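You operate a simulated robot arm through the tools that you are given. There is no shell and no other tool. Be economical: measure what you need, move in short steps, check, and stop when the job is done.

Carry out the task below with a simulated robot arm. There is one attempt and no reset: what you move stays moved.

## Task
Put one of the ring gauges from the top of the beech bench on the red plate.
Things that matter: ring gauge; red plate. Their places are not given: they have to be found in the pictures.

The check looks at the end state, three seconds after you hand in, the way a careful person would. Anything else that was tipped, shoved, dropped, spilled or broken makes it a failure.

## Robot
A 7-joint arm with a two-finger parallel gripper, fixed in place. Base frame: the origin is at the foot of the arm, x ahead of it, y to its left, z up; the work surface is at about z = 0. Lengths are in m, angles in rad, forces in N, time in s.
With the tool pointing down near the work surface it reaches from about 0.24 to 0.62 m from the base axis. Its first joint turns from -1.152 to 1.152 rad. Payload 2.6 kg.
The tool frame sits at the grasp point between the pads (the TCP): z along the fingers, y along the line on which they close. The tips reach 0.03 m beyond it. Largest opening 0.094 m; finger width 0.028, thickness 0.01; the body of the gripper, 0.05 by 0.096 m, starts 0.055 m behind the TCP.
Orientation is that of the tool frame in the base frame, as a unit quaternion [w, x, y, z]. With the fingers straight down and closing along the base's y, the tool's x points along the base's -x, its y along +y and its z along -z.

## Interface
- The arm moves only by the tool jog_arm. Its argument "increments" is text: rows parted by semicolons, each of 7 numbers parted by spaces: the turn, a rotation vector about the tool's x, y, z in degrees, then the shift along the tool's x, y, z in m, then the gripper command, from -1 (shut) to 1 (fully open), values between in proportion. In form: rx ry rz tx ty tz jaw; .... A call has 1 to 12 rows; each row shifts and turns the commanded pose from where the row before left it, along the tool's axes as they then stand. A row lasts 0.2 s, in which the tool goes at most 0.05 m and 0.15 rad; a call with a longer step from one row to the next is refused whole, and so is a gripper value outside its range. Where a pose cannot be reached the arm comes as near as it can. A force on the tool above 40 N (or 10 N above the force at the start of the call, whichever is more), or a blocked arm, ends the call early, and 0.2 s more pass. The fingers move at their own pace (about 0.072 m/s each) and stop on an object; they squeeze with about 20 N. The grip force told is the motor's: it shows also when the fingers shut on nothing. Time passes only in rows, and 0.2 s behind the last, so rows that do not move let the fingers close. The reply holds the time, the measured pose of the TCP, the force on the tool along the base axes, the opening and the grip force, in the units named above and with some noise.
- Cameras (640 x 400 px; columns grow to the right, rows downward): "scene" is fixed at [0.0457, 0.4422, 0.5621]; the picture's right is [-0.65, -0.76, 0.00], its down [-0.45, 0.39, -0.80] and it looks along [0.61, -0.52, -0.59] (base axes); focal length 308 px, centre (320, 200). "wrist" rides on the gripper at [-0.037, 0, -0.058] in the tool frame; the picture's right is [0.00, -1.00, 0.00], its down [0.97, 0.00, -0.24] and it looks along [0.24, 0.00, 0.97] (tool axes); focal length 218 px, centre (320, 200).
- camera(camera): a new picture of that camera. It takes no simulated time.
- probe_pixels(camera, pixels): for up to 12 pixels [column, row] of the newest picture of that camera ("zoom" is the newest enlarged one), the place [x, y, z] in the base frame of the surface seen there, good to about 0.002 m. It takes no simulated time.
- enlarge(camera, box): a new picture of the part [left, top, right, bottom] of that camera's present view, enlarged. It takes no simulated time.
- hand_in(): hands the job in; it is judged then, once.

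Go step by step. Measure first, check grasps and placings, and put right what went wrong. The budget is 60 turns and 22 pictures, counting those below and the enlarged ones. Unless the task says otherwise, let go and move clear before handing in, and close with one line.

The tools are called after "Call:" as name(argument=value, ...) on one line, values as JSON. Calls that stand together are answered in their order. jog_arm: Moves the arm, as the interface text tells. Its arguments: {"type":"object","properties":{"increments":{"type":"string"}},"required":["increments"]} The other tools are called the same way: camera (camera) takes a picture; probe_pixels (camera, pixels) gives the place of the surface under pixels of a picture; enlarge (camera, box) takes an enlarged picture of a part of a camera's view; hand_in () hands the job in.

At the start:

```text
time: 0.0
position: [0.381, 0.0879, 0.2926]
tool_rot: [0.0, 0.0, 1.0, 0.0]
contact_force: [-0.3, 0.7, 0.0]
grip_width: 0.0939
grasp_force: 0.0
```

scene: 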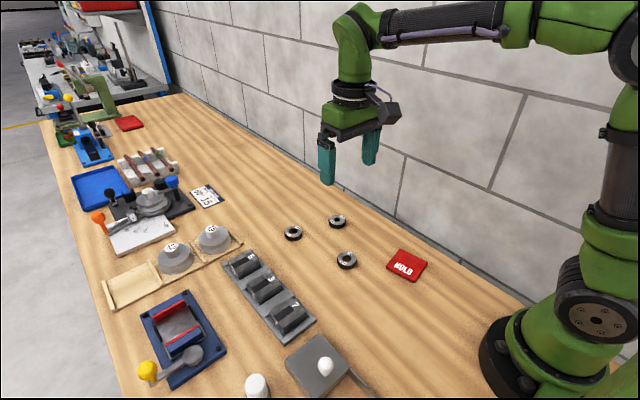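
wrist: 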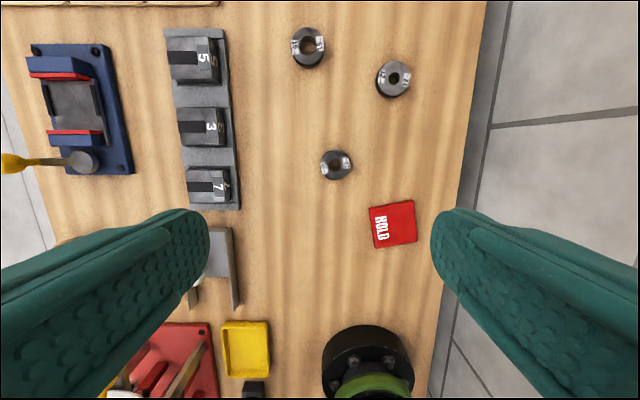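

The pictures show three ring-like parts near scene (293,233), (337,221) and (347,260), and a red "HOLD" plate at (407,265); there is another red item at (128,123). I'll enlarge and measure.

Call:
enlarge(camera="wrist", box=[270, 10, 430, 260])

Call:
enlarge(camera="scene", box=[260, 190, 440, 300])

Call:
probe_pixels(camera="wrist", pixels=[[336, 152], [336, 164], [325, 172], [350, 165], [393, 67], [394, 78], [308, 34], [309, 45], [393, 224], [372, 210], [413, 202], [414, 240]])

```text
1.60 times, centred on (350, 135) of wrist
```

zoom: 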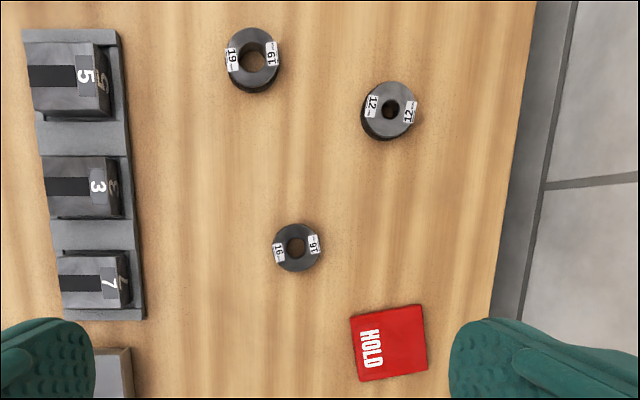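

```text
3.56 times, centred on (350, 245) of scene
```

zoom: 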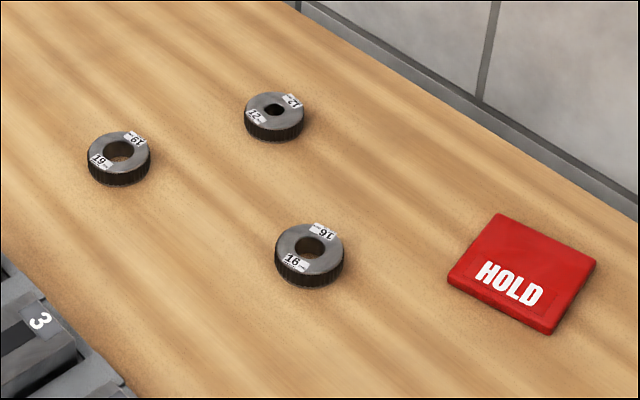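

```text
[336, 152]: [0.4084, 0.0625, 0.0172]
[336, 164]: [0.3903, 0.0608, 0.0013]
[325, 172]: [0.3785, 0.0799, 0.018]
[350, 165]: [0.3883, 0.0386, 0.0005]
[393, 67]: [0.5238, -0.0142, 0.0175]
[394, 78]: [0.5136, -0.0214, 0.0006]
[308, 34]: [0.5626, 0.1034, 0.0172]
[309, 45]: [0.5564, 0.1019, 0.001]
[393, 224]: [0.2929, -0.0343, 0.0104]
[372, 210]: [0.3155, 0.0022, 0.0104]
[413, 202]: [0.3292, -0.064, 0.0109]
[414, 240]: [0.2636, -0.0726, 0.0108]
```

The nearest ring (16) sits around (0.39, 0.06), height ≈0.0175, and the HOLD plate's centre is about (0.29, -0.035), top 0.0105. I'll check what the far red item is and measure the ring more exactly.

Call:
enlarge(camera="scene", box=[20, 70, 220, 195])

Call:
probe_pixels(camera="wrist", pixels=[[336, 149], [336, 153], [336, 176], [336, 178], [321, 164], [323, 164], [349, 164], [351, 164], [371, 248], [370, 207], [416, 238]])

Call:
probe_pixels(camera="scene", pixels=[[128, 123], [120, 115], [143, 124], [347, 252], [340, 258], [355, 258], [347, 264]])

```text
3.20 times, centred on (120, 132) of scene
```

zoom: 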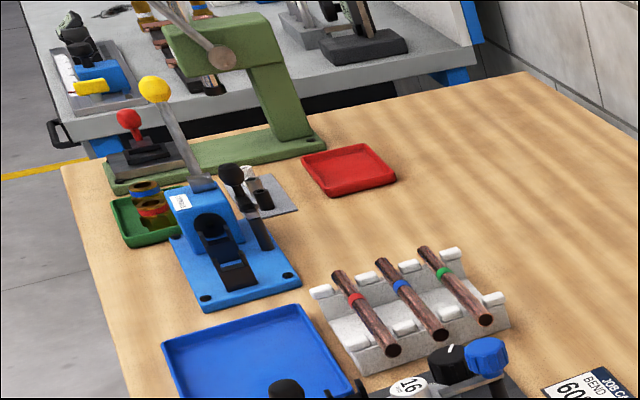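

```text
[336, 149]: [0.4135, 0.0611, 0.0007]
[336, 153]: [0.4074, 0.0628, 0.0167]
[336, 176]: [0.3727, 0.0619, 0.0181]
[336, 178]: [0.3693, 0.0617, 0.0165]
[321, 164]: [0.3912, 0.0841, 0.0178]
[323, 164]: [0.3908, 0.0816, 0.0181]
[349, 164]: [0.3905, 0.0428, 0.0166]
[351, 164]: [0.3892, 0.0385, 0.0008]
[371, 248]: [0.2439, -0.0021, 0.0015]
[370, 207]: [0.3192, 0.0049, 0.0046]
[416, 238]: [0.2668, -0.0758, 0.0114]
```

```text
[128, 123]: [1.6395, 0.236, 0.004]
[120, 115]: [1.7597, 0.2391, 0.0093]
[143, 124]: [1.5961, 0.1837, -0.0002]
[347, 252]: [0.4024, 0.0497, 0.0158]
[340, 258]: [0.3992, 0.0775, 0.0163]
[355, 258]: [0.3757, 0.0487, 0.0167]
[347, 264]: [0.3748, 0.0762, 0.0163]
```

The far red thing is a rimmed tray out of reach, so the target is the HOLD plate. The 16 ring is centred at about (0.3885, 0.063) with OD ≈0.04; I'll move above it with jaws open, down to z≈0.10.

Call:
jog_arm(increments="0 0 0 -0.0075 -0.025 0 1; 0 0 0 0 0 0.038 1; 0 0 0 0 0 0.04 1; 0 0 0 0 0 0.04 1; 0 0 0 0 0 0.04 1; 0 0 0 0 0 0.0346 1; 0 0 0 0 0 0 1")

Call:
camera(camera="wrist")

Call:
probe_pixels(camera="wrist", pixels=[[320, 200], [290, 200], [350, 200], [320, 170], [320, 230]])

```text
time: 1.6
position: [0.3879, 0.0634, 0.0995]
tool_rot: [0.0, -0.001, 1.0, 0.001]
contact_force: [0.3, 0.1, -0.2]
grip_width: 0.0939
grasp_force: 0.0
```

```text
16 pictures are left
```

wrist: 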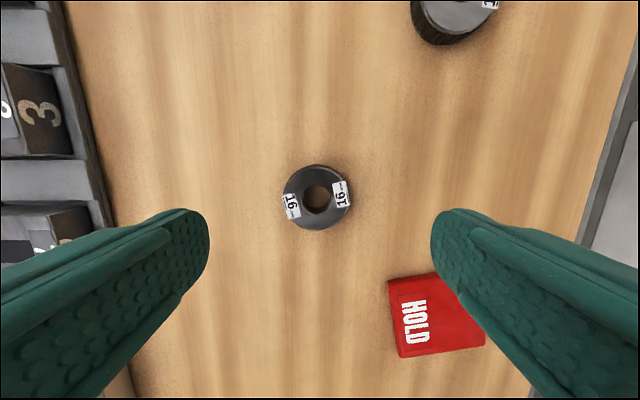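

```text
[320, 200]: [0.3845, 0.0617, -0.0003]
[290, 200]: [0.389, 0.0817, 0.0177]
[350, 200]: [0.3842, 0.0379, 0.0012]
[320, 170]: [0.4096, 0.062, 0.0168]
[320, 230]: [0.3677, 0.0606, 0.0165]
```

The ring is centred between the jaws (pixels 283–351, centre ≈317,197). Descending to z≈0.034 and closing.

Call:
jog_arm(increments="0 0 0 -0.0005 0 0.03 1; 0 0 0 0 0 0.02 1; 0 0 0 0 0 0.0155 1; 0 0 0 0 0 0 1; 0 0 0 0 0 0 -1; 0 0 0 0 0 0 -1; 0 0 0 0 0 0 -1; 0 0 0 0 0 0 -1; 0 0 0 0 0 0 -1")

```text
time: 3.6
position: [0.3879, 0.0627, 0.0352]
tool_rot: [0.0, 0.001, 1.0, 0.0]
contact_force: [-0.3, -0.5, 0.1]
grip_width: 0.0439
grasp_force: 19.9
```

The grip stopped at 0.0439 with 19.9 N, so the ring is held. Lifting.

Call:
jog_arm(increments="0 0 0 0 0 -0.02 -1; 0 0 0 0 0 -0.03 -1; 0 0 0 0 0 -0.03 -1; 0 0 0 0 0 0 -1")

Call:
camera(camera="wrist")

```text
time: 4.6
position: [0.3884, 0.0628, 0.1138]
tool_rot: [0.0, 0.0, 1.0, 0.0]
contact_force: [-0.7, -0.5, -0.7]
grip_width: 0.044
grasp_force: 20.7
```

```text
15 pictures are left
```

wrist: 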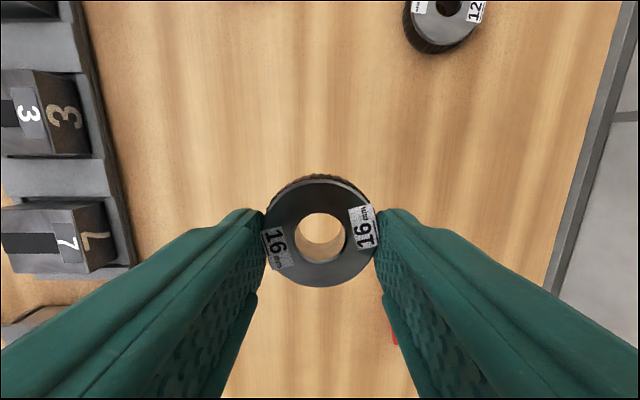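

The ring is held level (wrist 265–375). Now moving over the plate centre (0.29, -0.035).

Call:
jog_arm(increments="0 0 0 0.0247 -0.0245 0 -1; 0 0 0 0.0247 -0.0245 0 -1; 0 0 0 0.0247 -0.0245 0 -1; 0 0 0 0.0247 -0.0245 0 -1; 0 0 0 0 0 0 -1; 0 0 0 0 0 0 -1")

Call:
camera(camera="wrist")

Call:
camera(camera="scene")

```text
time: 6.0
position: [0.2902, -0.0328, 0.1159]
tool_rot: [0.0, 0.0, 1.0, 0.0]
contact_force: [-0.5, -0.1, -1.0]
grip_width: 0.0439
grasp_force: 20.3
```

```text
14 pictures are left
```

wrist: 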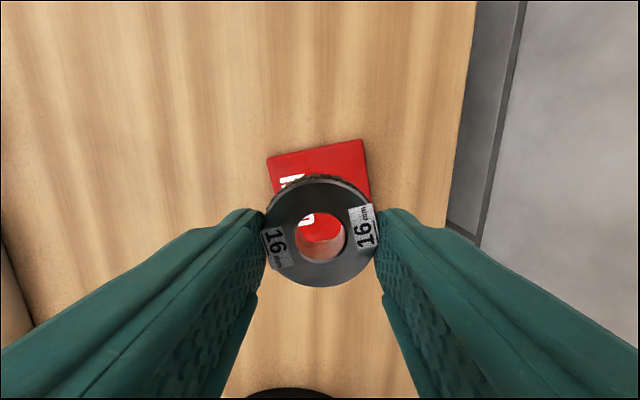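

```text
13 pictures are left
```

scene: 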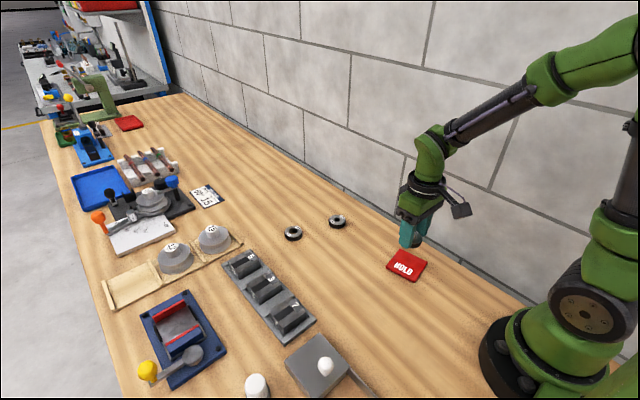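

The ring is above the plate, about 2 mm left of centre. Lowering with a -0.002 y correction; contact is expected after ≈0.069 m of descent.

Call:
jog_arm(increments="0 0 0 0 -0.0015 0.025 -1; 0 0 0 0 0 0.02 -1; 0 0 0 0 0 0.015 -1; 0 0 0 0 0 0.006 -1; 0 0 0 0 0 0 -1; 0 0 0 0 0 0 -1")

Call:
enlarge(camera="scene", box=[350, 210, 460, 290])

```text
time: 7.4
position: [0.2917, -0.0355, 0.0491]
tool_rot: [0.0, 0.0, 1.0, 0.0]
contact_force: [0.2, 0.2, -1.4]
grip_width: 0.044
grasp_force: 19.8
```

```text
5.00 times, centred on (405, 250) of scene
```

zoom: 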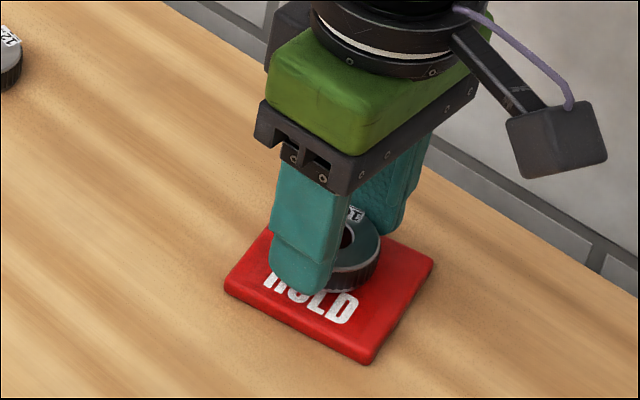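

The ring is over the plate with only about 3 mm left and no contact force yet (-1.4 N). Lowering in 1 mm steps.

Call:
jog_arm(increments="0 0 0 0 0 0.001 -1; 0 0 0 0 0 0.001 -1; 0 0 0 0 0 0.001 -1; 0 0 0 0 0 0 -1")

```text
time: 8.4
position: [0.2909, -0.0349, 0.0473]
tool_rot: [0.0, 0.0, 1.0, 0.001]
contact_force: [0.8, -1.2, -0.8]
grip_width: 0.0441
grasp_force: 20.7
```

Call:
jog_arm(increments="0 0 0 0 0 0.001 -1; 0 0 0 0 0 0 -1")

```text
time: 9.0
position: [0.2909, -0.0363, 0.0468]
tool_rot: [0.0, 0.0, 1.0, 0.0]
contact_force: [0.4, -0.1, -0.9]
grip_width: 0.0441
grasp_force: 20.3
```

Still no contact at z≈0.0468; one more millimetre at a time.

Call:
jog_arm(increments="0 0 0 0 0 0.001 -1; 0 0 0 0 0 0 -1")

```text
time: 9.6
position: [0.2909, -0.0349, 0.0446]
tool_rot: [0.0, 0.0, 1.0, -0.001]
contact_force: [-0.3, -0.6, -1.3]
grip_width: 0.044
grasp_force: 20.1
```

Call:
jog_arm(increments="0 0 0 0 0 0.001 -1; 0 0 0 0 0 0 -1")

Call:
enlarge(camera="scene", box=[370, 235, 440, 285])

```text
time: 10.2
position: [0.2914, -0.0363, 0.0439]
tool_rot: [0.001, 0.0, 1.0, 0.001]
contact_force: [-2.2, 5.8, 16.7]
grip_width: 0.0442
grasp_force: 19.9
```

```text
8.00 times, centred on (405, 260) of scene
```

zoom: 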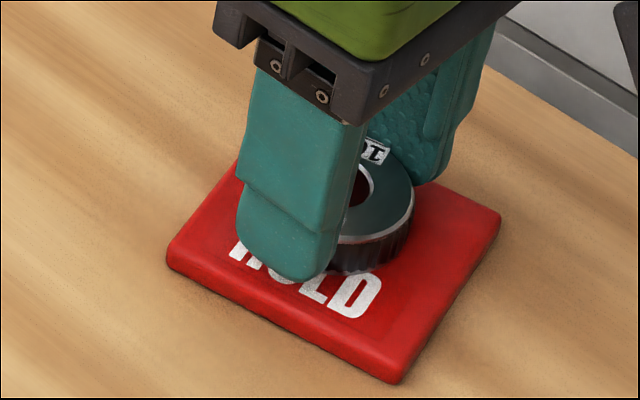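

Contact is now shown by 16.7 N upward, so the ring rests on the plate. Opening in place, then rising straight up.

Call:
jog_arm(increments="0 0 0 0 0 -0.0005 -0.6; 0 0 0 0 0 0 0.4; 0 0 0 0 0 0 0.7; 0 0 0 0 0 0 0.7; 0 0 0 0 0 0 0.7; 0 0 0 0 0 -0.02 0.7; 0 0 0 0 0 -0.04 0.7; 0 0 0 0 0 -0.04 0.7; 0 0 0 0 0 -0.04 0.7; 0 0 0 0 0 0 0.7")

Call:
camera(camera="wrist")

Call:
enlarge(camera="scene", box=[270, 200, 446, 310])

```text
time: 12.4
position: [0.2934, -0.0362, 0.1823]
tool_rot: [0.0, 0.0, 1.0, 0.001]
contact_force: [0.0, 0.3, -0.2]
grip_width: 0.0799
grasp_force: 0.1
```

```text
10 pictures are left
```

wrist: 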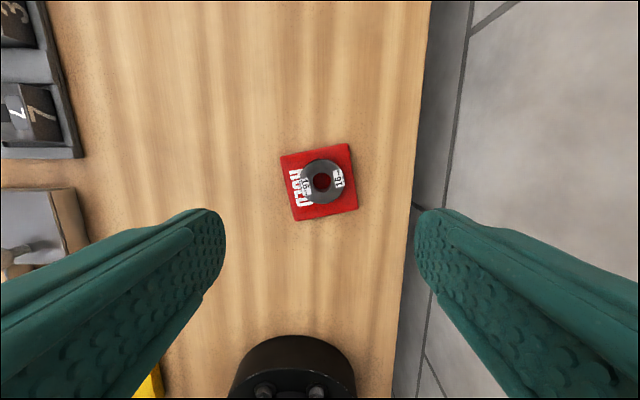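

```text
3.64 times, centred on (358, 255) of scene
```

zoom: 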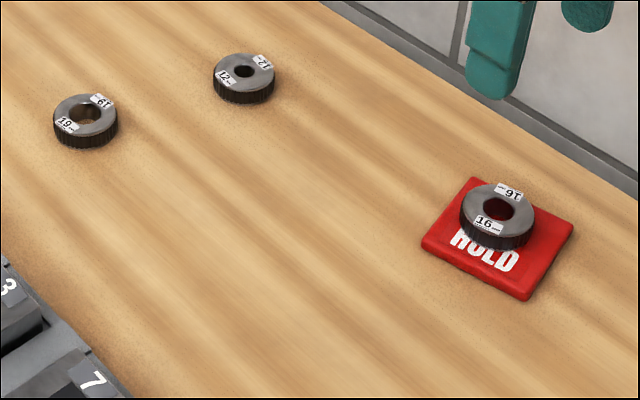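

The 16 ring lies flat and fully within the red plate (wrist 322,182), the other rings are where they were, and the gripper is clear. Handing in.

Call:
hand_in()

```text
The job is handed in.
```

I put the 16 ring gauge flat on the red HOLD plate and handed the job in. The last pictures showed the gripper clear and nothing else disturbed.
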